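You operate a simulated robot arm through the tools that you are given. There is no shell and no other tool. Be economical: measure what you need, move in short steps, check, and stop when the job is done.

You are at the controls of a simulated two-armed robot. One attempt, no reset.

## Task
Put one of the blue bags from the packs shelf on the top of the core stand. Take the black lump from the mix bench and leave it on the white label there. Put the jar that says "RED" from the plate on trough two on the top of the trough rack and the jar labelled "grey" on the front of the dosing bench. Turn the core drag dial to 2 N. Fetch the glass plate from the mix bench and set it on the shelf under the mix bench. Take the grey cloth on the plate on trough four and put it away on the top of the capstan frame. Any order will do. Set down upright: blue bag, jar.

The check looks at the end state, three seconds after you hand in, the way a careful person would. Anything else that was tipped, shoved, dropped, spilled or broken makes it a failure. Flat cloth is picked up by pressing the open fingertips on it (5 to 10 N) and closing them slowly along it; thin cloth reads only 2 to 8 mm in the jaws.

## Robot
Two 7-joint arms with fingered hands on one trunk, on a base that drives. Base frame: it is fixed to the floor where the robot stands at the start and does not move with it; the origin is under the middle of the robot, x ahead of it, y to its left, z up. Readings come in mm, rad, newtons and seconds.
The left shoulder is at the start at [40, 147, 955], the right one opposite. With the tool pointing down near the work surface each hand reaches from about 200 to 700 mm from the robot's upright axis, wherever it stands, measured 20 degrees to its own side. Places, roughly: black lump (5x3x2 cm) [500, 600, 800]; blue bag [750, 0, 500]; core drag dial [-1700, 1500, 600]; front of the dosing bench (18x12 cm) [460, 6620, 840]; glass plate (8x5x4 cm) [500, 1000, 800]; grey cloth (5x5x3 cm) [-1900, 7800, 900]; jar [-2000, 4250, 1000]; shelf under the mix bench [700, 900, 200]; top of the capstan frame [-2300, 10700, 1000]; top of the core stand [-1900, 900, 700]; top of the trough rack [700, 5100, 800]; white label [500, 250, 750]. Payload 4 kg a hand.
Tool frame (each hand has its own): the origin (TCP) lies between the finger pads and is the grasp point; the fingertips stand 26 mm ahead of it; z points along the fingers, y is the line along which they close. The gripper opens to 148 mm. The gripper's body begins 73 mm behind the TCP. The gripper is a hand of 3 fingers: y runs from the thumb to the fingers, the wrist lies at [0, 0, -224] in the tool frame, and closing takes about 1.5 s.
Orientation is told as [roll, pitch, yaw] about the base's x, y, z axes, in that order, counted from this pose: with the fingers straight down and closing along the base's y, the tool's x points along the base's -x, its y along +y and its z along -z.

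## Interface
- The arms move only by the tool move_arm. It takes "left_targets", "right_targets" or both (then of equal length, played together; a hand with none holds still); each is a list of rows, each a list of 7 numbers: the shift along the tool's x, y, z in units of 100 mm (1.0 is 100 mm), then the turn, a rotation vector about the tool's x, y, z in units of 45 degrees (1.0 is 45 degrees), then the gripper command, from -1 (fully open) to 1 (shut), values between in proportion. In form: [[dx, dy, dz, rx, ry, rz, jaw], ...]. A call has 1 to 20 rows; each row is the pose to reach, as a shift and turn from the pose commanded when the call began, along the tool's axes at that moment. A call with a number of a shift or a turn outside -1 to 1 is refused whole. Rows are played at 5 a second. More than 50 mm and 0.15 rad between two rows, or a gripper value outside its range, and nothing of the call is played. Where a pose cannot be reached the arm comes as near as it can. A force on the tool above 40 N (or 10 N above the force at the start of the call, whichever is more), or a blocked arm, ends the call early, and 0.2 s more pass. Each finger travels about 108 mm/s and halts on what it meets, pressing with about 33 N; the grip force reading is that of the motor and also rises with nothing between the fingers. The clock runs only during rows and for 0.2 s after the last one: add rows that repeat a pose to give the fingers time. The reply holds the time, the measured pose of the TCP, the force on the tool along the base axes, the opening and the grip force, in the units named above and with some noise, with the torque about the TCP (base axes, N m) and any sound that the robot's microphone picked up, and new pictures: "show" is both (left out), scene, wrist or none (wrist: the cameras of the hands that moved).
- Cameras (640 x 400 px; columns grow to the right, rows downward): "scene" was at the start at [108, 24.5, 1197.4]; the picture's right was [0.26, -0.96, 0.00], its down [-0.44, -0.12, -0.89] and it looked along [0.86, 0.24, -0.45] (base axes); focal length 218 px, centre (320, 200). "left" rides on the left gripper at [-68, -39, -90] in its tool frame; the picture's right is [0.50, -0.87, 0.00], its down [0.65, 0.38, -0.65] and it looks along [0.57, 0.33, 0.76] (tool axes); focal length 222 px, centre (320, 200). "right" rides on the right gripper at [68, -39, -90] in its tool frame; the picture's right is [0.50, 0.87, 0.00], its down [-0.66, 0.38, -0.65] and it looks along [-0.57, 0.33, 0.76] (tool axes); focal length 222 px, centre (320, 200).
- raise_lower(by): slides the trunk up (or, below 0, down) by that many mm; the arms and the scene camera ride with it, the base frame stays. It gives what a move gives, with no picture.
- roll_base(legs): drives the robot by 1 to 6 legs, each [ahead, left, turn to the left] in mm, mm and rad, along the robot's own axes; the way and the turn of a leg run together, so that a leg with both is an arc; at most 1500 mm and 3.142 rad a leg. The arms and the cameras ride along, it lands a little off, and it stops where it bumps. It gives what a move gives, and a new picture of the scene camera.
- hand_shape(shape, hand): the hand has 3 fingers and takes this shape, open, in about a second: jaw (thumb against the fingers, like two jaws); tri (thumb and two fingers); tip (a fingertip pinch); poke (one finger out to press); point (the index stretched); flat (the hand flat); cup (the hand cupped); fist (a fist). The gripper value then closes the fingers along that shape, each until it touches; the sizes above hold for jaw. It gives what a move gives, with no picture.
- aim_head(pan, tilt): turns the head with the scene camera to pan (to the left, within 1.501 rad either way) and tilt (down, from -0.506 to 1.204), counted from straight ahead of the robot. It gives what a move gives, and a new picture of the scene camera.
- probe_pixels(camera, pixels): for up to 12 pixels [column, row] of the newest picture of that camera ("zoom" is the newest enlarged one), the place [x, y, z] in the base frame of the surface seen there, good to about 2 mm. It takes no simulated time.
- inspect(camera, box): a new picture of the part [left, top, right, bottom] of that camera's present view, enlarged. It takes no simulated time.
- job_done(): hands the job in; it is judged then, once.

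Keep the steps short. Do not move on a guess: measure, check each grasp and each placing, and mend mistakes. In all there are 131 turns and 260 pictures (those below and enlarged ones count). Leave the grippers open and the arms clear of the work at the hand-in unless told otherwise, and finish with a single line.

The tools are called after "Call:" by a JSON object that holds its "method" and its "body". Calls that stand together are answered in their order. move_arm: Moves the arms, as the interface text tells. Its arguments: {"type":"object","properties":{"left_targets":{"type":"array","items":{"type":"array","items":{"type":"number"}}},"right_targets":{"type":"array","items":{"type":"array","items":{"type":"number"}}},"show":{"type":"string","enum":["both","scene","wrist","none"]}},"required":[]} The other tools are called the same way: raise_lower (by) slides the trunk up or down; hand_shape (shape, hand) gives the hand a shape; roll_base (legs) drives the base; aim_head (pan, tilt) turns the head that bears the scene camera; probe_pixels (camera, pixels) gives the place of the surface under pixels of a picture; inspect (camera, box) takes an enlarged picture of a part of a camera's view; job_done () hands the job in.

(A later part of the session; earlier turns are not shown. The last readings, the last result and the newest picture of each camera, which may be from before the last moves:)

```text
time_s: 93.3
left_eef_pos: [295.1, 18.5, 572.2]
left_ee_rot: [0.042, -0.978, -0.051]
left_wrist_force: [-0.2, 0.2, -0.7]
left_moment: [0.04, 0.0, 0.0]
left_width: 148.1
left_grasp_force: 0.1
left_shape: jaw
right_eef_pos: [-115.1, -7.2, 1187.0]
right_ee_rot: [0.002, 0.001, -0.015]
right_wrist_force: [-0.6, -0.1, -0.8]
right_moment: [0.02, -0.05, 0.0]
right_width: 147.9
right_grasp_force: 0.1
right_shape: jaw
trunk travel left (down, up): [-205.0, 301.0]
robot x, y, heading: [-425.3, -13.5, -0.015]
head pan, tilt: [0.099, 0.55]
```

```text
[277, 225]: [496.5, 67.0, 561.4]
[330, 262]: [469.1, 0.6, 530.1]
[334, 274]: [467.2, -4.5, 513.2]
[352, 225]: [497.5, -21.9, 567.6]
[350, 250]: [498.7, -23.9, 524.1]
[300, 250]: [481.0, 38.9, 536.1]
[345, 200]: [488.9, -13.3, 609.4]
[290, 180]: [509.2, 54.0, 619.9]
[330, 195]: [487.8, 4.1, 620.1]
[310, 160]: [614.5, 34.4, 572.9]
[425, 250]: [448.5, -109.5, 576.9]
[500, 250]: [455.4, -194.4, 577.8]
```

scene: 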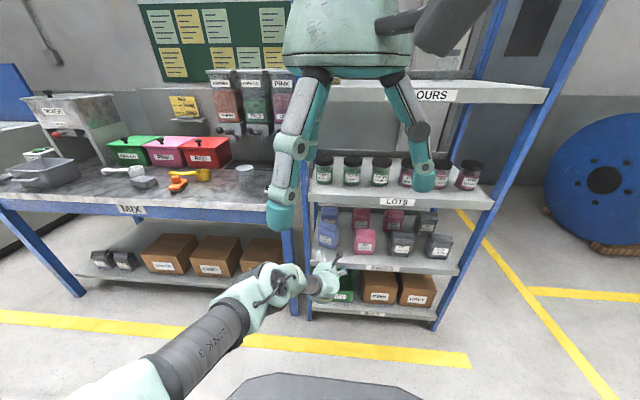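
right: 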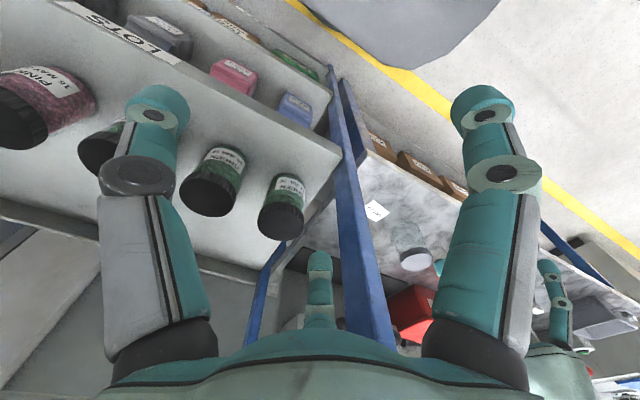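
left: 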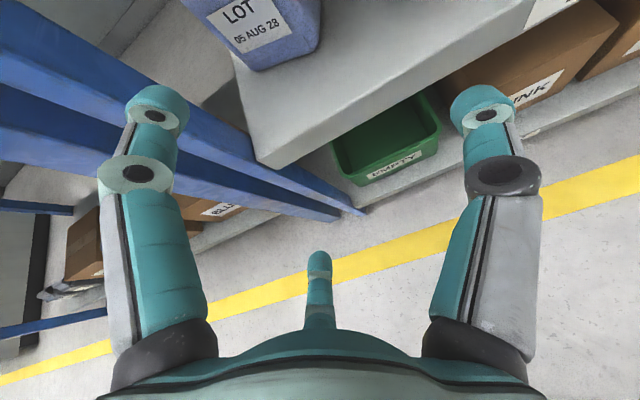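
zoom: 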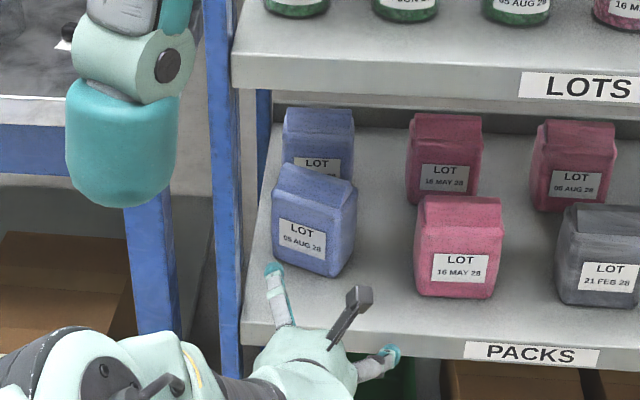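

The bag is now turned about 23° clockwise; front-right corner [467, -4], front-left [497, 67]; the pink bag is farther off (y below -98). I'll close the fingers and gently push the right front corner at low height to square it up.

Call:
{"method": "move_arm", "body": {"left_targets": [[0.05, -0.1, 0, 0, 0, 0, -0.3], [0.1, -0.24, 0.05, 0, 0, 0, 0.3], [0.1, -0.24, 0.1, 0, 0, 0, 1], [0.1, -0.24, 0.1, 0, 0, 0, 1], [0.1, -0.24, 0.1, 0, 0, 0, 1], [0.1, -0.24, 0.1, 0, 0, 0, 1]], "show": "none"}}

Call:
{"method": "roll_base", "body": {"legs": [[148, 2, 0]]}}

Call:
{"method": "inspect", "body": {"camera": "left", "box": [100, 0, 540, 280]}}

```text
time_s: 94.7
left_eef_pos: [296.0, -6.5, 556.7]
left_ee_rot: [0.043, -0.977, -0.049]
left_wrist_force: [0.2, -0.4, 0.4]
left_moment: [-0.02, 0.03, 0.02]
left_width: 0.0
left_grasp_force: 33.0
left_shape: jaw
right_eef_pos: [-115.5, -6.9, 1187.6]
right_ee_rot: [0.002, 0.003, -0.015]
right_wrist_force: [-0.8, 0.2, 0.4]
right_moment: [0.01, -0.01, -0.01]
right_width: 147.7
right_grasp_force: 0.1
right_shape: jaw
trunk travel left (down, up): [-205.0, 301.0]
robot x, y, heading: [-426.1, -12.0, -0.015]
head pan, tilt: [0.099, 0.55]
```

```text
time_s: 96.1
left_eef_pos: [452.8, -5.0, 556.9]
left_ee_rot: [0.041, -0.976, -0.051]
left_wrist_force: [0.3, 0.1, 0.2]
left_moment: [-0.01, 0.0, 0.02]
left_width: 0.0
left_grasp_force: 33.1
left_shape: jaw
right_eef_pos: [40.4, -6.8, 1186.4]
right_ee_rot: [0.001, 0.003, -0.012]
right_wrist_force: [1.0, -0.9, -0.1]
right_moment: [0.0, 0.03, -0.01]
right_width: 148.2
right_grasp_force: 0.0
right_shape: jaw
trunk travel left (down, up): [-205.0, 301.0]
robot x, y, heading: [-271.6, -14.3, -0.013]
head pan, tilt: [0.099, 0.55]
```

scene: 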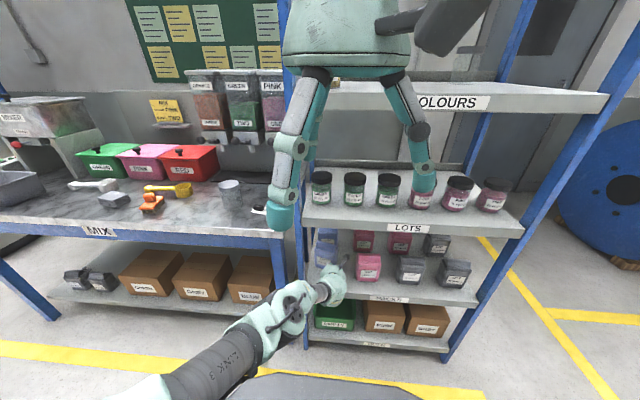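

```text
1.43 times, centred on (320, 140) of left
```

zoom: 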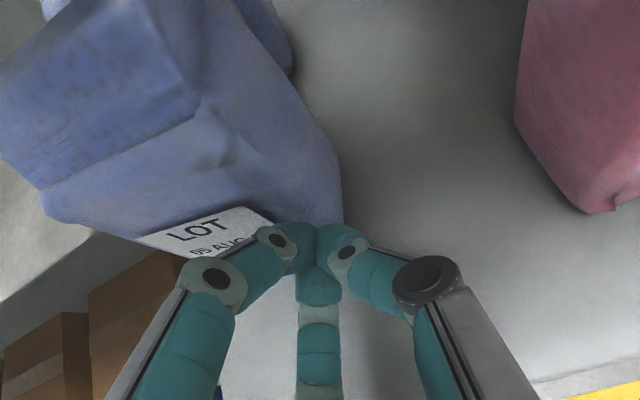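

The fingertips are at the right front corner. I push on by about 20 mm and look.

Call:
{"method": "roll_base", "body": {"legs": [[20, 0, 0]]}}

Call:
{"method": "inspect", "body": {"camera": "left", "box": [100, 0, 540, 280]}}

Call:
{"method": "probe_pixels", "body": {"camera": "zoom", "pixels": [[60, 215], [130, 238], [240, 205], [330, 210], [340, 180], [200, 180], [200, 100], [260, 50], [330, 150]]}}

```text
time_s: 96.9
left_eef_pos: [470.8, -5.1, 558.8]
left_ee_rot: [0.042, -0.977, -0.05]
left_wrist_force: [-0.6, 0.1, 0.6]
left_moment: [0.0, 0.02, 0.01]
left_width: 0.0
left_grasp_force: 32.5
left_shape: jaw
right_eef_pos: [57.5, -7.8, 1187.0]
right_ee_rot: [0.001, 0.0, -0.013]
right_wrist_force: [-0.3, -0.5, 0.1]
right_moment: [-0.03, -0.04, 0.01]
right_width: 147.9
right_grasp_force: 0.1
right_shape: jaw
trunk travel left (down, up): [-205.0, 301.0]
robot x, y, heading: [-253.1, -12.7, -0.014]
head pan, tilt: [0.099, 0.55]
```

scene: 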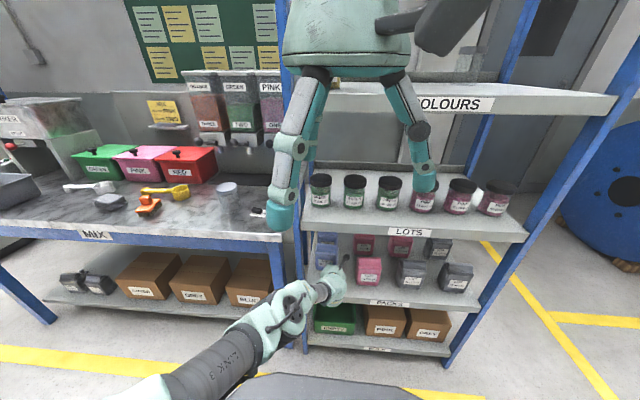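

```text
1.43 times, centred on (320, 140) of left
```

zoom: 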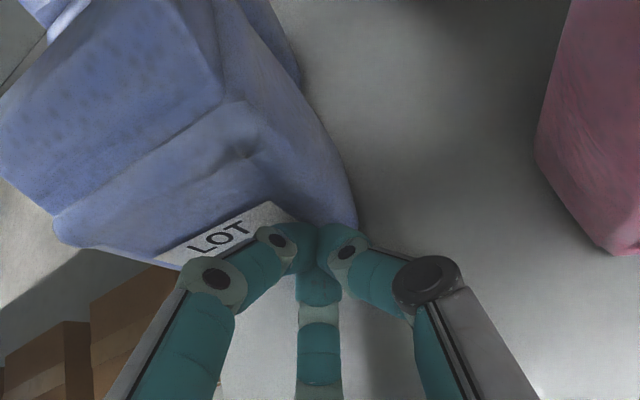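

```text
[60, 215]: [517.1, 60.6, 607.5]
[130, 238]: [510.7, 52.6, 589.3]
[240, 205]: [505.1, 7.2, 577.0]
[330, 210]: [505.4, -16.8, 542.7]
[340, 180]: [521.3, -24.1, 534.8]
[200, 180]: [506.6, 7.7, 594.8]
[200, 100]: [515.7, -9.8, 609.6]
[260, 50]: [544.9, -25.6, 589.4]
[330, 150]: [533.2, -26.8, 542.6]
```

The bag is squared to about 6°, front at x of about 506, y -24..62. I back off 150 mm, open fully, and shift so the bag fits between thumb and fingers (TCP y 39).

Call:
{"method": "roll_base", "body": {"legs": [[-170, 0, 0.012]]}}

Call:
{"method": "move_arm", "body": {"left_targets": [[-0.1, 0.2, -0.1, 0, 0, 0, 0.3], [-0.1, 0.4, -0.1, 0, 0, 0, -0.4], [-0.1, 0.4, -0.1, 0, 0, 0, -1], [-0.1, 0.4, -0.1, 0, 0, 0, -1], [-0.1, 0.4, -0.1, 0, 0, 0, -1]], "show": "wrist"}}

```text
time_s: 98.4
left_eef_pos: [300.7, 5.0, 558.2]
left_ee_rot: [0.041, -0.978, -0.036]
left_wrist_force: [-0.1, -0.2, -0.2]
left_moment: [-0.03, 0.0, 0.01]
left_width: 0.0
left_grasp_force: 33.6
left_shape: jaw
right_eef_pos: [-113.1, -2.1, 1186.9]
right_ee_rot: [0.003, 0.001, 0.003]
right_wrist_force: [0.2, -0.6, -0.3]
right_moment: [-0.02, -0.04, 0.04]
right_width: 147.9
right_grasp_force: 0.1
right_shape: jaw
trunk travel left (down, up): [-205.0, 301.0]
robot x, y, heading: [-424.8, -14.5, 0.004]
head pan, tilt: [0.099, 0.55]
```

scene: 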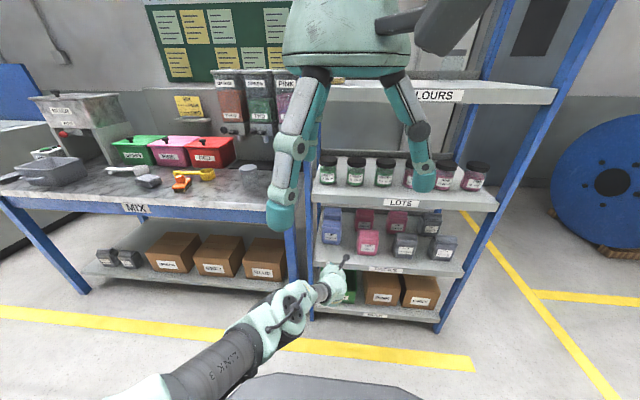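

```text
time_s: 99.6
left_eef_pos: [301.4, 43.1, 570.2]
left_ee_rot: [0.046, -0.974, -0.034]
left_wrist_force: [0.7, 0.7, 0.0]
left_moment: [0.01, 0.02, -0.02]
left_width: 147.8
left_grasp_force: 0.0
left_shape: jaw
left hand out of reach, approached as far as the arm can: row 2, 3, 4, 5
right_eef_pos: [-111.5, -2.1, 1186.8]
right_ee_rot: [0.003, 0.002, 0.002]
right_wrist_force: [-0.4, 0.3, -0.5]
right_moment: [-0.03, 0.0, 0.01]
right_width: 147.9
right_grasp_force: 0.1
right_shape: jaw
trunk travel left (down, up): [-205.0, 301.0]
robot x, y, heading: [-423.6, -13.9, 0.008]
head pan, tilt: [0.099, 0.55]
```

left: 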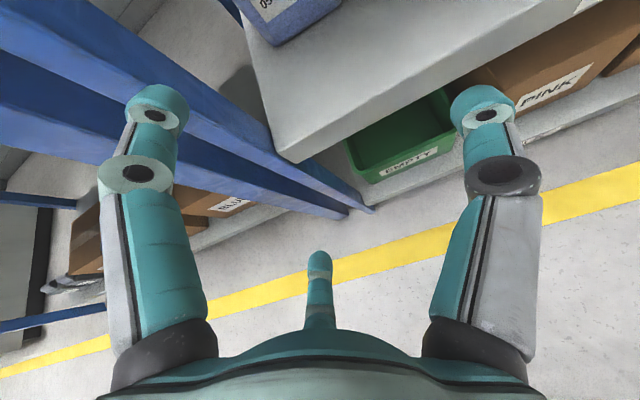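

I measure the open fingertips against the post's inner edge before entering.

Call:
{"method": "probe_pixels", "body": {"camera": "left", "pixels": [[130, 105], [157, 90], [183, 105], [105, 200], [320, 262], [332, 290], [455, 105], [485, 90], [250, 120], [285, 160], [270, 30]]}}

Call:
{"method": "probe_pixels", "body": {"camera": "scene", "pixels": [[312, 230], [308, 230], [316, 190], [322, 235], [341, 235], [331, 246]]}}

```text
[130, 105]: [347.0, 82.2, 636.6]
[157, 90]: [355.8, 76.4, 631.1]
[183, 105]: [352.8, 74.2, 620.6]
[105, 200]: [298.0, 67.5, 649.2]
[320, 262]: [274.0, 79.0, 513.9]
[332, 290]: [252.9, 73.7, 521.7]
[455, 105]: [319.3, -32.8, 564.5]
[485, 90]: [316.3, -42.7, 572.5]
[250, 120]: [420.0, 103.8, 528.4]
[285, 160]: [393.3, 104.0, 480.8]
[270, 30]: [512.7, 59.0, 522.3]
```

```text
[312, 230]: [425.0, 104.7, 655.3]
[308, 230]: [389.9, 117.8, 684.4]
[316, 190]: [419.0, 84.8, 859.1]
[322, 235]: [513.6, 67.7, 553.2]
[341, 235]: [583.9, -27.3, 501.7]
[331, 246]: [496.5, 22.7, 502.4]
```

Window is y -33..72, bag is about -27..68: centred. I drive in 135 mm, stopping short of the bag, to check alignment.

Call:
{"method": "roll_base", "body": {"legs": [[133, -1, -0.004]]}}

Call:
{"method": "inspect", "body": {"camera": "left", "box": [0, 0, 640, 400]}}

Call:
{"method": "probe_pixels", "body": {"camera": "zoom", "pixels": [[183, 105], [320, 265], [455, 105], [320, 150], [220, 110], [180, 60], [330, 100], [300, 60], [230, 140], [340, 130]]}}

```text
time_s: 100.9
left_eef_pos: [435.8, 39.9, 569.4]
left_ee_rot: [0.042, -0.971, -0.037]
left_wrist_force: [-17.1, -3.7, 4.5]
left_moment: [-0.07, 1.56, 0.92]
left_width: 148.1
left_grasp_force: 0.2
left_shape: jaw
right_eef_pos: [22.2, -4.7, 1187.0]
right_ee_rot: [0.001, 0.002, -0.003]
right_wrist_force: [0.2, 0.5, -0.5]
right_moment: [0.02, 0.03, -0.01]
right_width: 148.2
right_grasp_force: 0.1
right_shape: jaw
trunk travel left (down, up): [-205.0, 301.0]
robot x, y, heading: [-289.7, -17.1, -0.003]
head pan, tilt: [0.099, 0.55]
```

scene: 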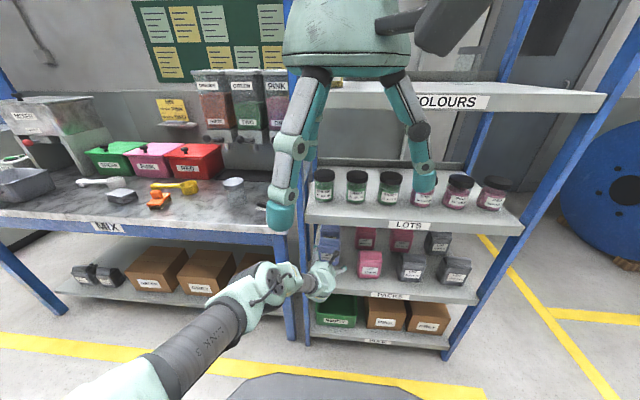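

```text
1.00 times, centred on (320, 200) of left (not enlarged: the box is as wide or as high as the picture)
```

zoom: 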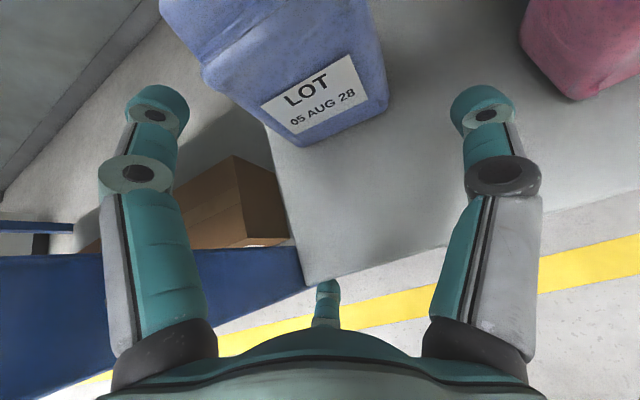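

```text
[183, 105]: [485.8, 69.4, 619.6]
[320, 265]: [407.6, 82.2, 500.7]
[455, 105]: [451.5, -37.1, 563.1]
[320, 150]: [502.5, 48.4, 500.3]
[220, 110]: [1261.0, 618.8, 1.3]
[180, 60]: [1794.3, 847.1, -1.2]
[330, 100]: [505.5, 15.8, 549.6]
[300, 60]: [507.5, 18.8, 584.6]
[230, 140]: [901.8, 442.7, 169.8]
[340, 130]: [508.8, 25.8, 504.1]
```

The lower finger caught the shelf's front edge (17 N). I back off 70 mm, narrow the hand, raise 7 mm, go past the edge, then open again.

Call:
{"method": "roll_base", "body": {"legs": [[-75, 0, 0]]}}

Call:
{"method": "move_arm", "body": {"left_targets": [[0, 0, 0, 0, 0, 0, -0.5], [0, 0, 0, 0, 0, 0, -0.2], [0, 0, 0, 0, 0, 0, -0.2]], "show": "none"}}

Call:
{"method": "raise_lower", "body": {"by": 8}}

Call:
{"method": "roll_base", "body": {"legs": [[75, 2, 0]]}}

Call:
{"method": "move_arm", "body": {"left_targets": [[0, 0, 0, 0, 0, 0, -0.5], [0, 0, 0, 0, 0, 0, -1], [0, 0, 0, 0, 0, 0, -1], [0, 0, 0, 0, 0, 0, -1]], "show": "wrist"}}

```text
time_s: 101.9
left_eef_pos: [361.5, 39.8, 569.8]
left_ee_rot: [0.042, -0.972, -0.036]
left_wrist_force: [0.2, 0.1, 0.3]
left_moment: [-0.03, 0.02, 0.01]
left_width: 147.8
left_grasp_force: 0.0
left_shape: jaw
right_eef_pos: [-51.2, -3.1, 1187.2]
right_ee_rot: [0.002, 0.001, 0.001]
right_wrist_force: [-0.2, 0.1, -0.2]
right_moment: [0.01, -0.03, 0.01]
right_width: 147.7
right_grasp_force: 0.0
right_shape: jaw
trunk travel left (down, up): [-205.0, 301.0]
robot x, y, heading: [-363.9, -14.8, 0.001]
head pan, tilt: [0.099, 0.55]
```

scene: 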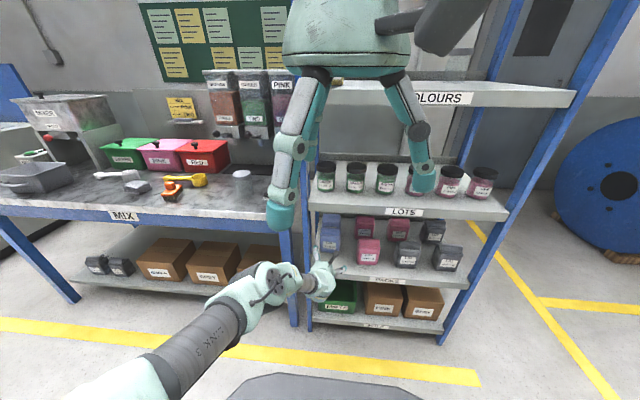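

```text
time_s: 102.7
left_eef_pos: [362.1, 39.7, 570.0]
left_ee_rot: [0.044, -0.97, -0.038]
left_wrist_force: [-0.8, 0.3, 0.7]
left_moment: [0.01, -0.05, -0.01]
left_width: 89.6
left_grasp_force: 0.1
left_shape: jaw
right_eef_pos: [-51.3, -3.1, 1186.8]
right_ee_rot: [0.0, 0.001, 0.001]
right_wrist_force: [-1.1, 0.5, -0.4]
right_moment: [0.01, -0.01, 0.02]
right_width: 147.8
right_grasp_force: 0.0
right_shape: jaw
trunk travel left (down, up): [-205.0, 301.0]
robot x, y, heading: [-362.5, -14.3, 0.002]
head pan, tilt: [0.099, 0.55]
```

```text
time_s: 103.3
left_eef_pos: [362.7, 39.9, 577.4]
left_ee_rot: [0.044, -0.971, -0.036]
left_wrist_force: [-0.9, -0.1, 0.5]
left_moment: [0.0, 0.0, -0.01]
left_width: 89.4
left_grasp_force: 0.1
left_shape: jaw
right_eef_pos: [-51.9, -4.0, 1194.4]
right_ee_rot: [0.003, 0.001, 0.0]
right_wrist_force: [-0.9, 0.2, 0.2]
right_moment: [0.0, 0.01, -0.01]
right_width: 147.7
right_grasp_force: 0.1
right_shape: jaw
trunk travel left (down, up): [-213.0, 293.0]
robot x, y, heading: [-364.1, -12.0, -0.002]
head pan, tilt: [0.099, 0.55]
```

```text
time_s: 104.3
left_eef_pos: [435.6, 41.8, 577.7]
left_ee_rot: [0.043, -0.971, -0.04]
left_wrist_force: [-0.1, -0.3, 0.1]
left_moment: [0.02, 0.0, -0.01]
left_width: 89.5
left_grasp_force: 0.0
left_shape: jaw
right_eef_pos: [23.0, -2.0, 1195.0]
right_ee_rot: [-0.001, 0.003, -0.001]
right_wrist_force: [0.0, -0.1, 0.8]
right_moment: [-0.04, 0.03, 0.03]
right_width: 148.0
right_grasp_force: 0.1
right_shape: jaw
trunk travel left (down, up): [-213.0, 293.0]
robot x, y, heading: [-289.1, -13.3, -0.003]
head pan, tilt: [0.099, 0.55]
```

scene: 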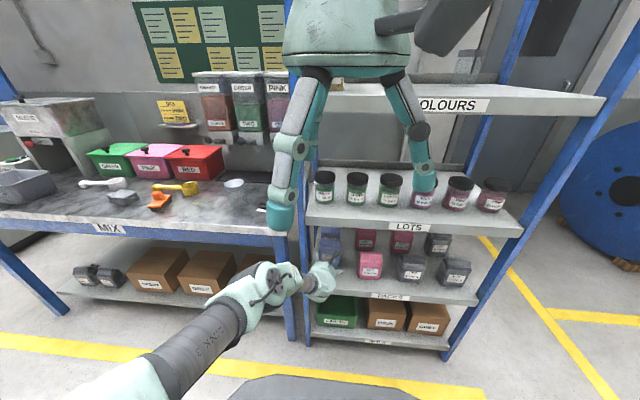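

```text
time_s: 105.3
left_eef_pos: [434.1, 43.0, 578.0]
left_ee_rot: [0.044, -0.971, -0.038]
left_wrist_force: [-1.0, 0.2, 0.4]
left_moment: [0.04, 0.06, 0.05]
left_width: 147.9
left_grasp_force: 0.2
left_shape: jaw
right_eef_pos: [21.6, -2.0, 1194.8]
right_ee_rot: [0.0, 0.003, 0.0]
right_wrist_force: [-0.5, -0.2, 0.5]
right_moment: [0.0, 0.04, -0.04]
right_width: 147.7
right_grasp_force: 0.2
right_shape: jaw
trunk travel left (down, up): [-213.0, 293.0]
robot x, y, heading: [-291.9, -12.6, 0.002]
head pan, tilt: [0.099, 0.55]
```

left: 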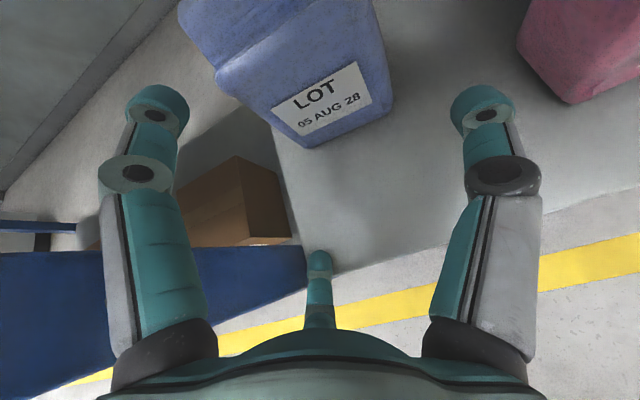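

Clear now. I probe the bag's edges against the finger window once more.

Call:
{"method": "probe_pixels", "body": {"camera": "left", "pixels": [[185, 105], [320, 258], [455, 105], [290, 140], [245, 105], [382, 110], [388, 80], [225, 75], [300, 145], [380, 50]]}}

```text
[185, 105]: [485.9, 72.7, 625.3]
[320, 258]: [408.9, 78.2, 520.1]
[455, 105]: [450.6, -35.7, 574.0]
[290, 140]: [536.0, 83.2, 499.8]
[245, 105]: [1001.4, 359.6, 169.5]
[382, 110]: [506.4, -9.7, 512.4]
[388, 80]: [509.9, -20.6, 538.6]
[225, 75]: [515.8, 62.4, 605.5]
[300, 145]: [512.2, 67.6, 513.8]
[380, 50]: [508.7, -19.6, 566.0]
```

I shift 5 mm left and advance 105 mm around the bag.

Call:
{"method": "roll_base", "body": {"legs": [[0, 5, 0], [105, 0, 0]]}}

Call:
{"method": "inspect", "body": {"camera": "left", "box": [0, 0, 640, 400]}}

```text
time_s: 106.8
left_eef_pos: [539.9, 46.2, 578.3]
left_ee_rot: [0.041, -0.969, -0.04]
left_wrist_force: [-0.9, 0.4, 3.2]
left_moment: [0.13, 0.14, 0.05]
left_width: 148.0
left_grasp_force: 0.0
left_shape: jaw
right_eef_pos: [125.5, 2.9, 1195.5]
right_ee_rot: [-0.001, 0.001, -0.002]
right_wrist_force: [0.6, 0.6, -0.6]
right_moment: [0.05, -0.01, 0.0]
right_width: 148.1
right_grasp_force: 0.0
right_shape: jaw
trunk travel left (down, up): [-213.0, 293.0]
robot x, y, heading: [-186.3, -7.6, 0.002]
head pan, tilt: [0.099, 0.55]
```

scene: 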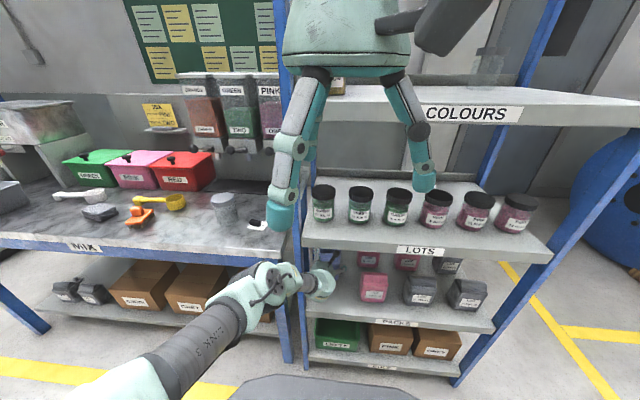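

```text
1.00 times, centred on (320, 200) of left (not enlarged: the box is as wide or as high as the picture)
```

zoom: 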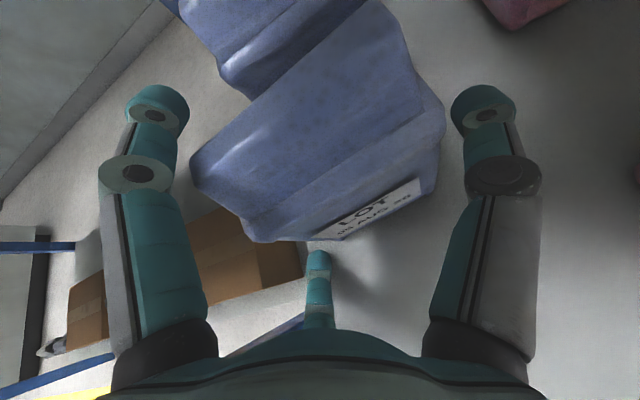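

The bag lies between thumb and fingers without contact. I close slowly.

Call:
{"method": "move_arm", "body": {"left_targets": [[0, 0, 0, 0, 0, 0, -0.85], [0, 0, 0, 0, 0, 0, -0.7], [0, 0, 0, 0, 0, 0, -0.5], [0, 0, 0, 0, 0, 0, -0.3], [0, 0, 0, 0, 0, 0, 0], [0, 0, 0, 0, 0, 0, 0.4], [0, 0, 0, 0, 0, 0, 0.7], [0, 0, 0, 0, 0, 0, 1], [0, 0, 0, 0, 0, 0, 1]], "show": "wrist"}}

```text
time_s: 108.8
left_eef_pos: [539.6, 45.7, 580.6]
left_ee_rot: [0.043, -0.976, -0.039]
left_wrist_force: [0.6, -3.7, 17.5]
left_moment: [0.71, -0.99, -0.06]
left_width: 103.8
left_grasp_force: 33.0
left_shape: jaw
right_eef_pos: [124.1, 2.0, 1195.8]
right_ee_rot: [0.002, -0.002, -0.001]
right_wrist_force: [-1.2, -0.4, -0.4]
right_moment: [-0.03, 0.03, -0.01]
right_width: 148.0
right_grasp_force: 0.1
right_shape: jaw
trunk travel left (down, up): [-213.0, 293.0]
robot x, y, heading: [-184.8, -6.9, 0.001]
head pan, tilt: [0.099, 0.55]
```

left: 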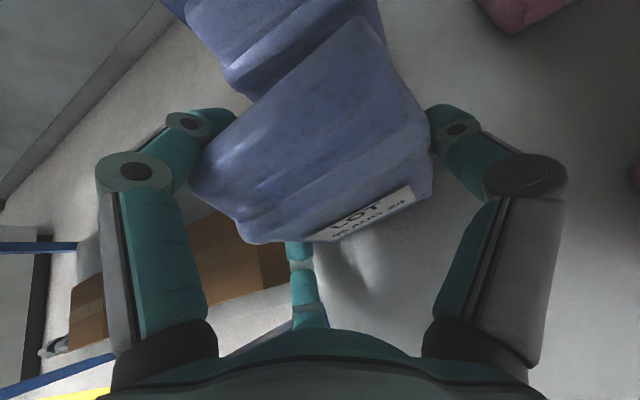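

Gripped at 104 mm. I raise the trunk 25 mm and look whether the bag comes along.

Call:
{"method": "raise_lower", "body": {"by": 25}}

Call:
{"method": "inspect", "body": {"camera": "left", "box": [0, 0, 640, 400]}}

Call:
{"method": "inspect", "body": {"camera": "scene", "box": [270, 220, 430, 320]}}

```text
time_s: 109.5
left_eef_pos: [538.9, 45.7, 599.5]
left_ee_rot: [0.041, -0.965, -0.036]
left_wrist_force: [0.4, 0.2, -3.8]
left_moment: [0.05, 0.03, 0.03]
left_width: 98.4
left_grasp_force: 33.1
left_shape: jaw
right_eef_pos: [128.0, 2.3, 1219.8]
right_ee_rot: [0.0, 0.001, -0.001]
right_wrist_force: [0.0, 0.7, -0.5]
right_moment: [0.01, 0.0, -0.03]
right_width: 148.0
right_grasp_force: 0.1
right_shape: jaw
trunk travel left (down, up): [-238.0, 268.0]
robot x, y, heading: [-188.2, -3.8, -0.001]
head pan, tilt: [0.099, 0.55]
```

```text
1.00 times, centred on (320, 200) of left (not enlarged: the box is as wide or as high as the picture)
```

zoom: 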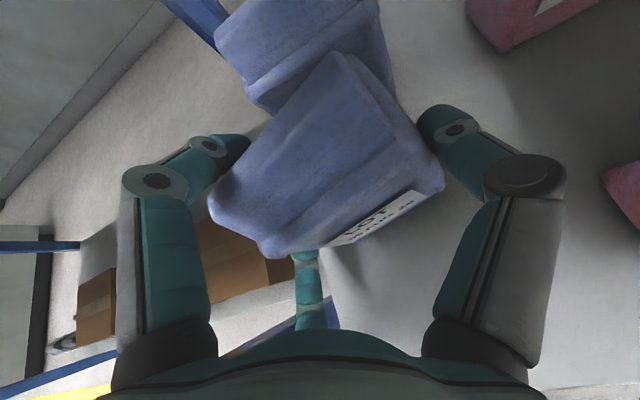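

```text
4.00 times, centred on (350, 270) of scene
```

zoom: 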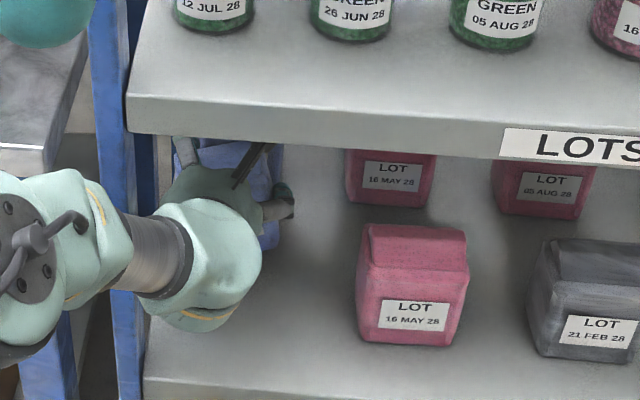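

The bag weighs on the hand (about 3.8 N), so it's lifted. I back straight out and inspect the hold.

Call:
{"method": "roll_base", "body": {"legs": [[-150, 0, 0], [-200, 0, 0]]}}

Call:
{"method": "inspect", "body": {"camera": "scene", "box": [240, 180, 440, 320]}}

Call:
{"method": "inspect", "body": {"camera": "left", "box": [0, 0, 640, 400]}}

```text
time_s: 112.1
left_eef_pos: [184.5, 40.6, 602.8]
left_ee_rot: [0.041, -0.971, -0.048]
left_wrist_force: [-0.2, 1.3, -3.4]
left_moment: [-0.02, 0.07, 0.01]
left_width: 98.0
left_grasp_force: 32.8
left_shape: jaw
right_eef_pos: [-229.5, 1.6, 1220.5]
right_ee_rot: [0.0, 0.001, -0.012]
right_wrist_force: [0.4, 0.4, 0.2]
right_moment: [0.01, -0.03, 0.0]
right_width: 147.9
right_grasp_force: 0.1
right_shape: jaw
trunk travel left (down, up): [-238.0, 268.0]
robot x, y, heading: [-540.5, -4.0, -0.011]
head pan, tilt: [0.099, 0.55]
```

scene: 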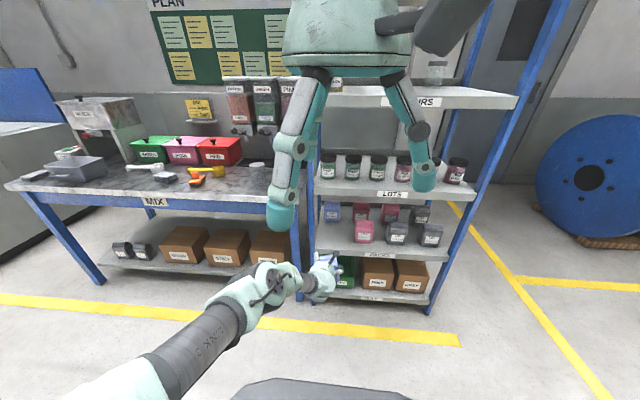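

```text
2.86 times, centred on (340, 250) of scene
```

zoom: 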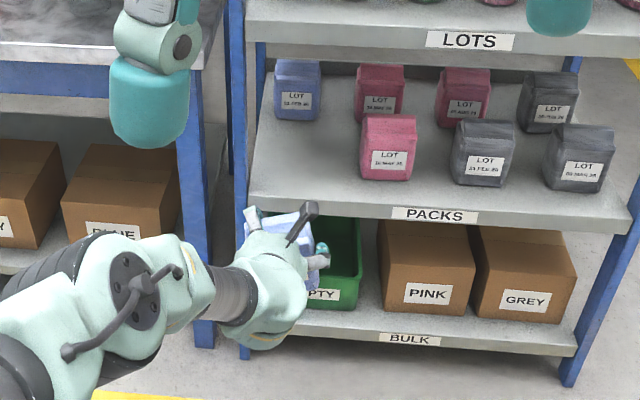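

```text
1.00 times, centred on (320, 200) of left (not enlarged: the box is as wide or as high as the picture)
```

zoom: 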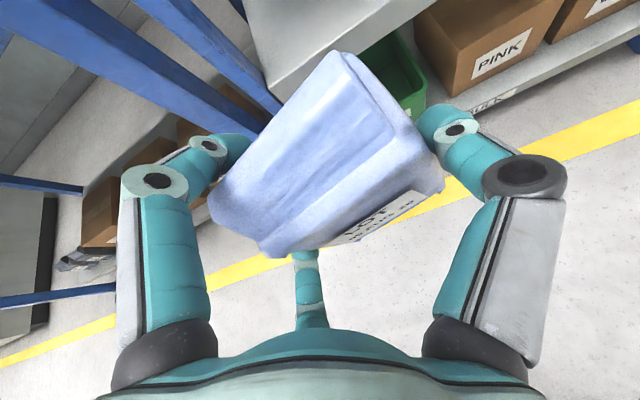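

Held well; the other bags are undisturbed. I probe the bag's faces to see its tilt in the hand.

Call:
{"method": "probe_pixels", "body": {"camera": "zoom", "pixels": [[340, 70], [260, 170], [330, 150], [375, 110], [350, 238], [410, 200], [270, 245], [430, 170], [380, 225], [300, 200], [360, 190], [290, 120]]}}

Call:
{"method": "aim_head", "body": {"pan": 0.1, "tilt": 0.9}}

```text
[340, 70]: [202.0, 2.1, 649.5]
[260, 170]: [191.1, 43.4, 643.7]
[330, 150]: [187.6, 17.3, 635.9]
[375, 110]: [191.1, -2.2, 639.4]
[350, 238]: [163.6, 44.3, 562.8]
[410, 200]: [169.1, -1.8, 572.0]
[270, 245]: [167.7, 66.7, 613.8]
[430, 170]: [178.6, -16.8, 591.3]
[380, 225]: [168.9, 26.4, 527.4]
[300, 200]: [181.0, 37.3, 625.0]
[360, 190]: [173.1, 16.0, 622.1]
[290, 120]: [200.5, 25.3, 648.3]
```

```text
time_s: 113.0
left_eef_pos: [184.7, 41.3, 601.4]
left_ee_rot: [0.042, -0.971, -0.048]
left_wrist_force: [0.4, 0.0, -4.8]
left_moment: [0.07, 0.04, 0.04]
left_width: 98.2
left_grasp_force: 33.2
left_shape: jaw
right_eef_pos: [-227.6, 1.3, 1219.7]
right_ee_rot: [0.001, 0.0, -0.012]
right_wrist_force: [0.2, 0.1, 0.6]
right_moment: [0.03, 0.0, -0.03]
right_width: 147.9
right_grasp_force: 0.1
right_shape: jaw
trunk travel left (down, up): [-238.0, 268.0]
robot x, y, heading: [-538.1, -5.4, -0.01]
head pan, tilt: [0.099, 0.901]
```

scene: 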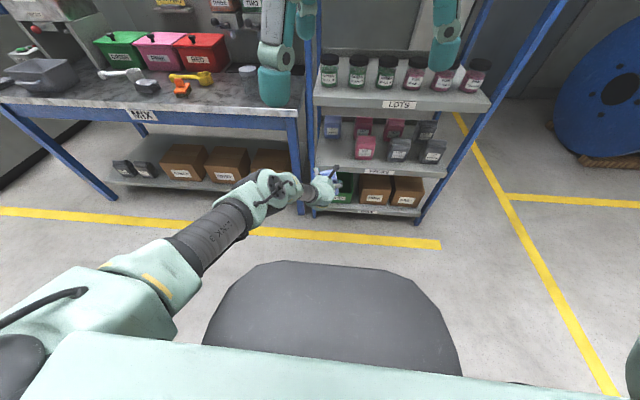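

The bag hangs near upright (4°), with its bottom about 82 mm below the TCP. I drive 900 mm left and turn round to see the core stand.

Call:
{"method": "roll_base", "body": {"legs": [[0, 1000, 0], [0, 0, 3.14]]}}

Call:
{"method": "aim_head", "body": {"pan": 0, "tilt": 0.35}}

```text
time_s: 125.7
left_eef_pos: [-1250.4, 956.5, 601.6]
left_ee_rot: [0.041, -0.97, 3.115]
left_wrist_force: [-0.2, 0.6, -3.8]
left_moment: [-0.06, -0.06, 0.01]
left_width: 96.8
left_grasp_force: 33.2
left_shape: jaw
right_eef_pos: [-838.3, 1004.1, 1219.8]
right_ee_rot: [-0.001, 0.003, -3.129]
right_wrist_force: [-0.3, -0.1, 0.0]
right_moment: [0.0, 0.01, 0.02]
right_width: 148.0
right_grasp_force: 0.0
right_shape: jaw
trunk travel left (down, up): [-238.0, 268.0]
robot x, y, heading: [-527.7, 1021.5, -3.131]
head pan, tilt: [0.099, 0.901]
```

scene: 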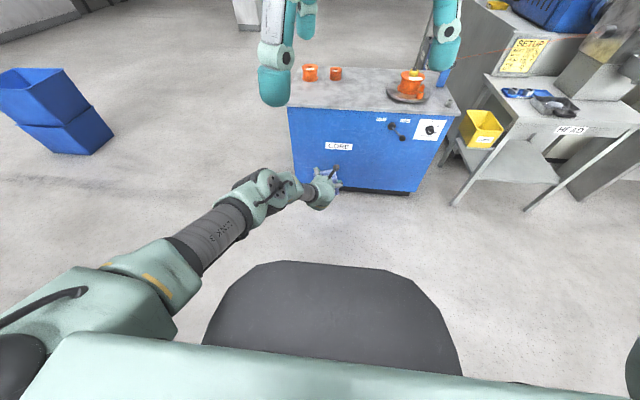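

```text
time_s: 126.6
left_eef_pos: [-1251.1, 956.3, 601.4]
left_ee_rot: [0.041, -0.971, 3.116]
left_wrist_force: [-0.6, 0.1, -4.1]
left_moment: [-0.07, -0.04, -0.01]
left_width: 96.8
left_grasp_force: 33.1
left_shape: jaw
right_eef_pos: [-837.9, 1004.3, 1219.7]
right_ee_rot: [0.0, 0.002, -3.132]
right_wrist_force: [-0.1, -0.1, 0.9]
right_moment: [-0.02, 0.01, 0.0]
right_width: 147.8
right_grasp_force: 0.0
right_shape: jaw
trunk travel left (down, up): [-238.0, 268.0]
robot x, y, heading: [-523.2, 1014.0, -3.132]
head pan, tilt: [0.0, 0.351]
```

scene: 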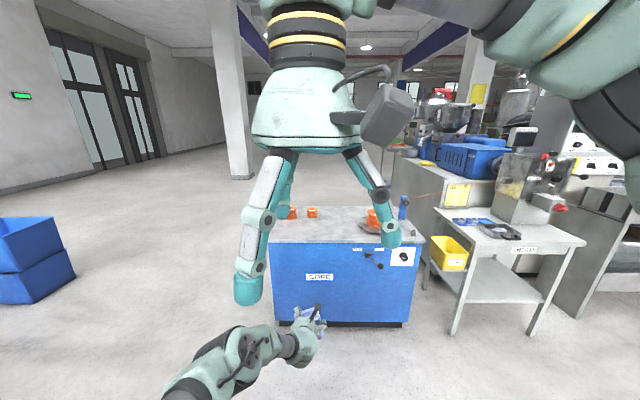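

The blue "CORE" cabinet is the stand, with the dial at (403, 256). I enlarge and probe its top and dial.

Call:
{"method": "inspect", "body": {"camera": "scene", "box": [260, 180, 440, 290]}}

Call:
{"method": "probe_pixels", "body": {"camera": "scene", "pixels": [[285, 225], [310, 225], [335, 222], [345, 235], [345, 212], [290, 240], [312, 212], [292, 212], [372, 215], [403, 256], [320, 270], [410, 240]]}}

```text
3.56 times, centred on (350, 235) of scene
```

zoom: 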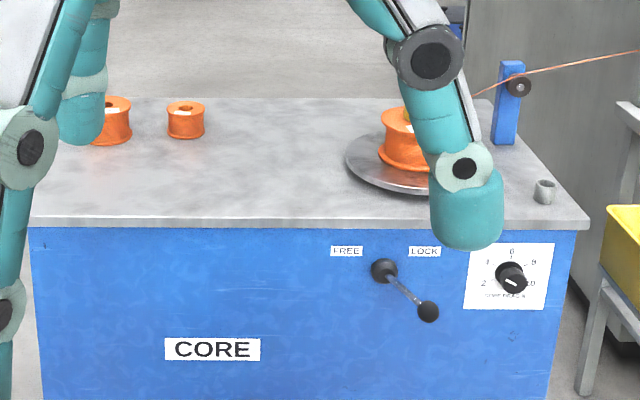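

```text
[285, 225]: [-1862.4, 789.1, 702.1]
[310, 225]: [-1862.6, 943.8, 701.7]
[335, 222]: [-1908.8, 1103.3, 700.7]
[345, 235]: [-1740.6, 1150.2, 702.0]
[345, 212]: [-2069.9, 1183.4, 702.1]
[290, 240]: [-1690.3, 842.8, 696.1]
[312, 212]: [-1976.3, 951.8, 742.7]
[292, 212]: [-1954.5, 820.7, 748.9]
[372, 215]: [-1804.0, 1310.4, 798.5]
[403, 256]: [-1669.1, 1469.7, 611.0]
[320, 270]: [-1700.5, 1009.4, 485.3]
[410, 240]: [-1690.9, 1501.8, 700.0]
```

Stand top is z 702; a free spot is around [-1800, 1000]. I raise 212 mm and drive in with the bag.

Call:
{"method": "raise_lower", "body": {"by": 212}}

Call:
{"method": "roll_base", "body": {"legs": [[536, -28, 0]]}}

Call:
{"method": "aim_head", "body": {"pan": 0.1, "tilt": 0.7}}

```text
time_s: 128.9
left_eef_pos: [-1250.0, 954.4, 814.3]
left_ee_rot: [0.041, -0.97, 3.114]
left_wrist_force: [0.6, -0.3, -3.9]
left_moment: [-0.05, -0.11, 0.0]
left_width: 96.7
left_grasp_force: 32.6
left_shape: jaw
right_eef_pos: [-837.8, 1004.4, 1432.0]
right_ee_rot: [-0.001, 0.001, -3.131]
right_wrist_force: [0.1, 0.2, 0.1]
right_moment: [0.03, -0.01, 0.02]
right_width: 148.2
right_grasp_force: 0.1
right_shape: jaw
trunk travel left (down, up): [-450.0, 56.0]
robot x, y, heading: [-523.1, 1021.4, -3.127]
head pan, tilt: [0.0, 0.351]
```

```text
time_s: 132.0
left_eef_pos: [-1784.0, 975.4, 814.0]
left_ee_rot: [0.043, -0.97, 3.117]
left_wrist_force: [0.5, -0.3, -3.4]
left_moment: [-0.04, -0.04, -0.01]
left_width: 96.8
left_grasp_force: 33.1
left_shape: jaw
right_eef_pos: [-1370.9, 1025.6, 1433.3]
right_ee_rot: [0.0, 0.001, -3.129]
right_wrist_force: [0.0, 0.9, -0.2]
right_moment: [0.0, 0.04, -0.04]
right_width: 147.9
right_grasp_force: 0.1
right_shape: jaw
trunk travel left (down, up): [-450.0, 56.0]
robot x, y, heading: [-1058.0, 1038.4, -3.132]
head pan, tilt: [0.0, 0.351]
```

scene: 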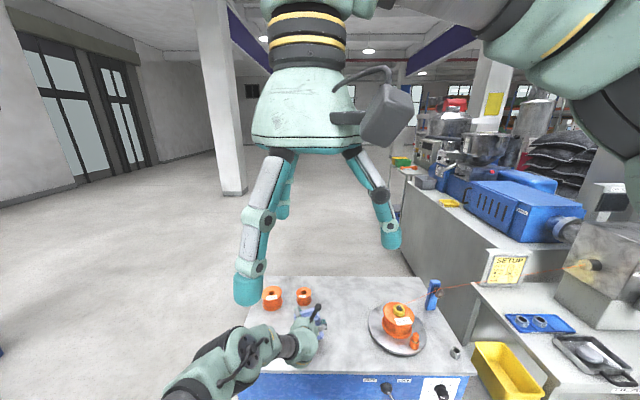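

```text
time_s: 132.8
left_eef_pos: [-1786.1, 976.9, 812.8]
left_ee_rot: [0.044, -0.968, 3.117]
left_wrist_force: [0.9, -0.9, -4.0]
left_moment: [-0.06, -0.08, -0.02]
left_width: 96.9
left_grasp_force: 33.3
left_shape: jaw
right_eef_pos: [-1373.8, 1025.9, 1432.0]
right_ee_rot: [-0.001, 0.002, -3.128]
right_wrist_force: [-0.7, -1.3, 0.0]
right_moment: [-0.03, 0.01, 0.0]
right_width: 147.8
right_grasp_force: 0.1
right_shape: jaw
trunk travel left (down, up): [-450.0, 56.0]
robot x, y, heading: [-1057.1, 1041.0, -3.13]
head pan, tilt: [0.099, 0.7]
```

scene: 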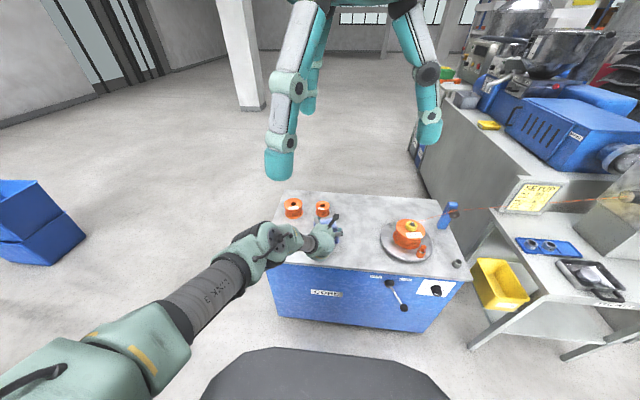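

The spot is clear of the spools. I lower the trunk 24 mm, then check force and view.

Call:
{"method": "raise_lower", "body": {"by": -24}}

Call:
{"method": "inspect", "body": {"camera": "left", "box": [0, 0, 640, 400]}}

Call:
{"method": "inspect", "body": {"camera": "scene", "box": [260, 180, 400, 290]}}

```text
time_s: 133.5
left_eef_pos: [-1785.6, 977.1, 794.0]
left_ee_rot: [0.046, -0.979, 3.115]
left_wrist_force: [-0.8, 2.8, 13.9]
left_moment: [-0.32, 0.66, -0.11]
left_width: 96.0
left_grasp_force: 32.8
left_shape: jaw
right_eef_pos: [-1368.7, 1025.8, 1408.1]
right_ee_rot: [0.001, 0.0, -3.129]
right_wrist_force: [0.4, 0.1, 0.8]
right_moment: [0.04, -0.01, -0.03]
right_width: 147.9
right_grasp_force: 0.0
right_shape: jaw
trunk travel left (down, up): [-426.0, 80.0]
robot x, y, heading: [-1058.0, 1040.2, -3.126]
head pan, tilt: [0.099, 0.7]
```

```text
1.00 times, centred on (320, 200) of left (not enlarged: the box is as wide or as high as the picture)
```

zoom: 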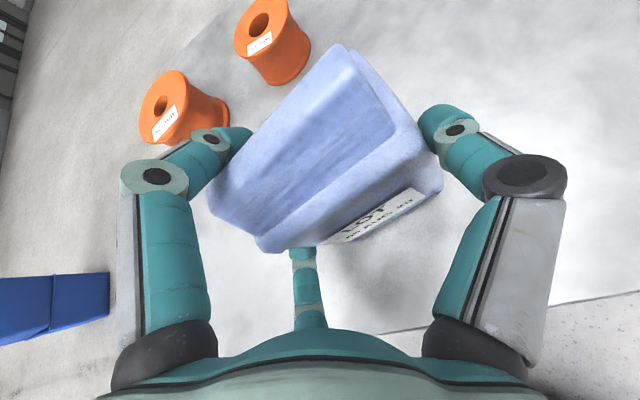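

```text
3.64 times, centred on (330, 235) of scene
```

zoom: 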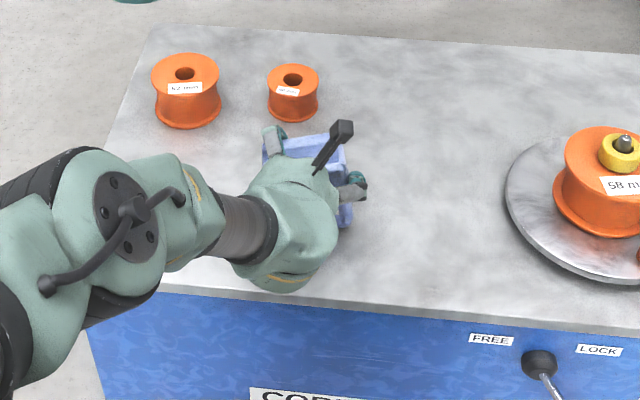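

Contact (14 N) at TCP z 794. I open slowly to full.

Call:
{"method": "move_arm", "body": {"left_targets": [[0, 0, 0, 0, 0, 0, 0.5], [0, 0, 0, 0, 0, 0, 0.1], [0, 0, 0, 0, 0, 0, -0.2], [0, 0, 0, 0, 0, 0, -0.4], [0, 0, 0, 0, 0, 0, -0.55], [0, 0, 0, 0, 0, 0, -0.7], [0, 0, 0, 0, 0, 0, -0.85], [0, 0, 0, 0, 0, 0, -1], [0, 0, 0, 0, 0, 0, -1]], "show": "wrist"}}

```text
time_s: 135.5
left_eef_pos: [-1784.8, 976.8, 790.1]
left_ee_rot: [0.045, -0.97, 3.118]
left_wrist_force: [0.9, -0.1, -1.0]
left_moment: [-0.01, -0.01, 0.0]
left_width: 148.1
left_grasp_force: 0.1
left_shape: jaw
right_eef_pos: [-1372.5, 1026.4, 1406.7]
right_ee_rot: [0.0, 0.002, -3.128]
right_wrist_force: [-1.0, -0.4, -0.9]
right_moment: [-0.01, 0.01, 0.06]
right_width: 147.8
right_grasp_force: 0.2
right_shape: jaw
trunk travel left (down, up): [-426.0, 80.0]
robot x, y, heading: [-1058.3, 1041.4, -3.131]
head pan, tilt: [0.099, 0.7]
```

left: 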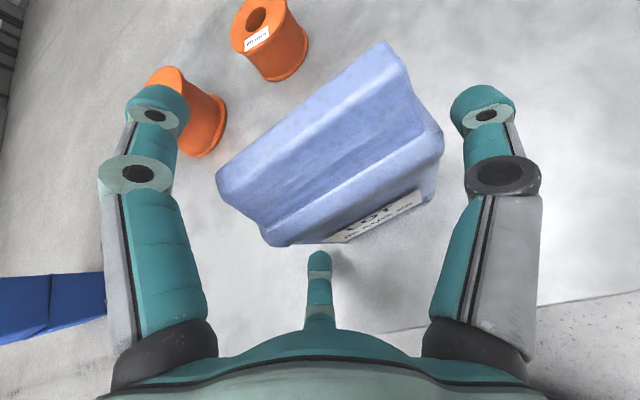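

The bag stands free. I back straight out 250 mm and inspect.

Call:
{"method": "roll_base", "body": {"legs": [[-250, 0, 0]]}}

Call:
{"method": "inspect", "body": {"camera": "scene", "box": [260, 160, 460, 300]}}

```text
time_s: 137.4
left_eef_pos: [-1535.2, 981.0, 789.6]
left_ee_rot: [0.042, -0.967, 3.116]
left_wrist_force: [0.4, -0.6, 0.3]
left_moment: [0.02, 0.02, -0.03]
left_width: 147.6
left_grasp_force: 0.0
left_shape: jaw
right_eef_pos: [-1124.8, 1028.9, 1406.6]
right_ee_rot: [0.0, 0.004, -3.134]
right_wrist_force: [-0.4, -0.7, -0.7]
right_moment: [-0.01, -0.02, -0.02]
right_width: 148.1
right_grasp_force: 0.1
right_shape: jaw
trunk travel left (down, up): [-426.0, 80.0]
robot x, y, heading: [-809.8, 1044.2, -3.133]
head pan, tilt: [0.099, 0.7]
```

scene: 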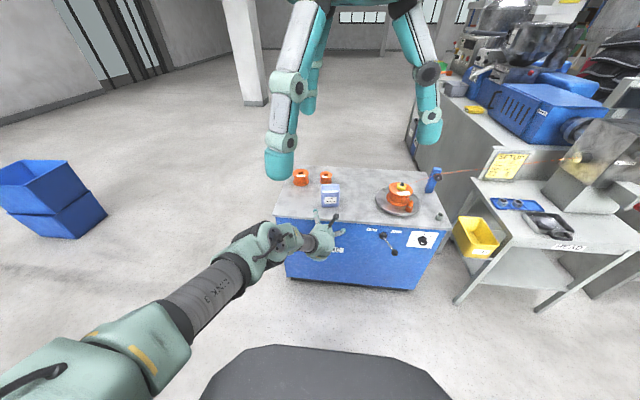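

```text
2.86 times, centred on (360, 230) of scene
```

zoom: 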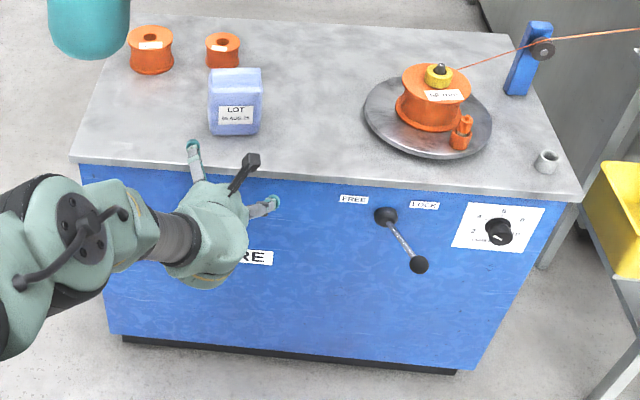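

The blue bag is upright on the stand. Now the dial: I enlarge it.

Call:
{"method": "inspect", "body": {"camera": "scene", "box": [400, 226, 444, 254]}}

Call:
{"method": "probe_pixels", "body": {"camera": "zoom", "pixels": [[320, 200], [310, 230], [150, 300], [500, 120], [200, 120], [330, 260], [290, 190], [350, 200]]}}

```text
14.29 times, centred on (422, 240) of scene
```

zoom: 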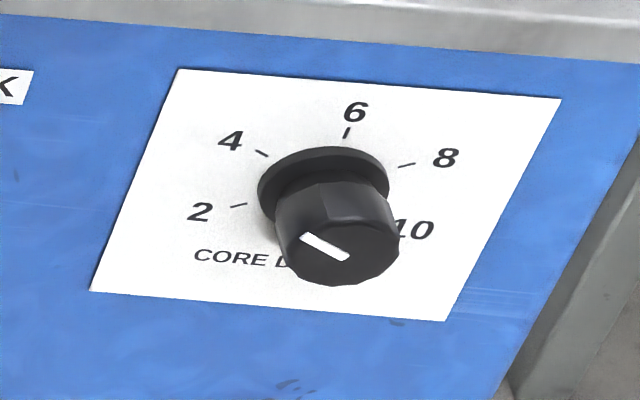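

```text
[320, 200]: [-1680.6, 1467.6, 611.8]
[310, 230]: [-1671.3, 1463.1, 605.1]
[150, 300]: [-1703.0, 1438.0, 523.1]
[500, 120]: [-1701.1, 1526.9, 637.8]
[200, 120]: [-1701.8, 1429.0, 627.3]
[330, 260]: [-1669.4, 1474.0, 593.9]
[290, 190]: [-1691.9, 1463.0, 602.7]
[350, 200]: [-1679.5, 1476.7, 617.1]
```

The scale runs 2-4-6-8-10 clockwise over the top, 2 at lower left. The knob is about 40 mm wide on an axis near y 1471, z 600, face at x -1669. To grip it axially, I lower the trunk and raise the hand so it can point level.

Call:
{"method": "raise_lower", "body": {"by": -420}}

Call:
{"method": "move_arm", "body": {"left_targets": [[-0.25, 0, -0.17, 0, -0.08, 0, -1], [-0.5, 0, -0.34, 0, -0.16, 0, -1], [-0.75, 0, -0.51, 0, -0.24, 0, -1], [-1.0, 0, -0.68, 0, -0.3, 0, -1], [-1.0, 0, -0.68, 0, -0.3, 0, -1]], "show": "none"}}

```text
refused: -420 is not a number from -400 to 400
```

```text
time_s: 138.6
left_eef_pos: [-1600.8, 1020.7, 898.7]
left_ee_rot: [0.068, -1.204, 3.085]
left_wrist_force: [-0.4, -0.1, 0.0]
left_moment: [-0.02, 0.0, 0.0]
left_width: 147.8
left_grasp_force: 0.0
left_shape: jaw
left hand out of reach, approached as far as the arm can: row 1, 2, 3, 4, 5
right_eef_pos: [-1122.2, 1027.9, 1407.2]
right_ee_rot: [0.0, 0.001, -3.132]
right_wrist_force: [0.3, -0.4, 0.3]
right_moment: [0.0, 0.03, 0.01]
right_width: 147.6
right_grasp_force: 0.1
right_shape: jaw
trunk travel left (down, up): [-426.0, 80.0]
robot x, y, heading: [-808.4, 1042.1, -3.133]
head pan, tilt: [0.099, 0.7]
```

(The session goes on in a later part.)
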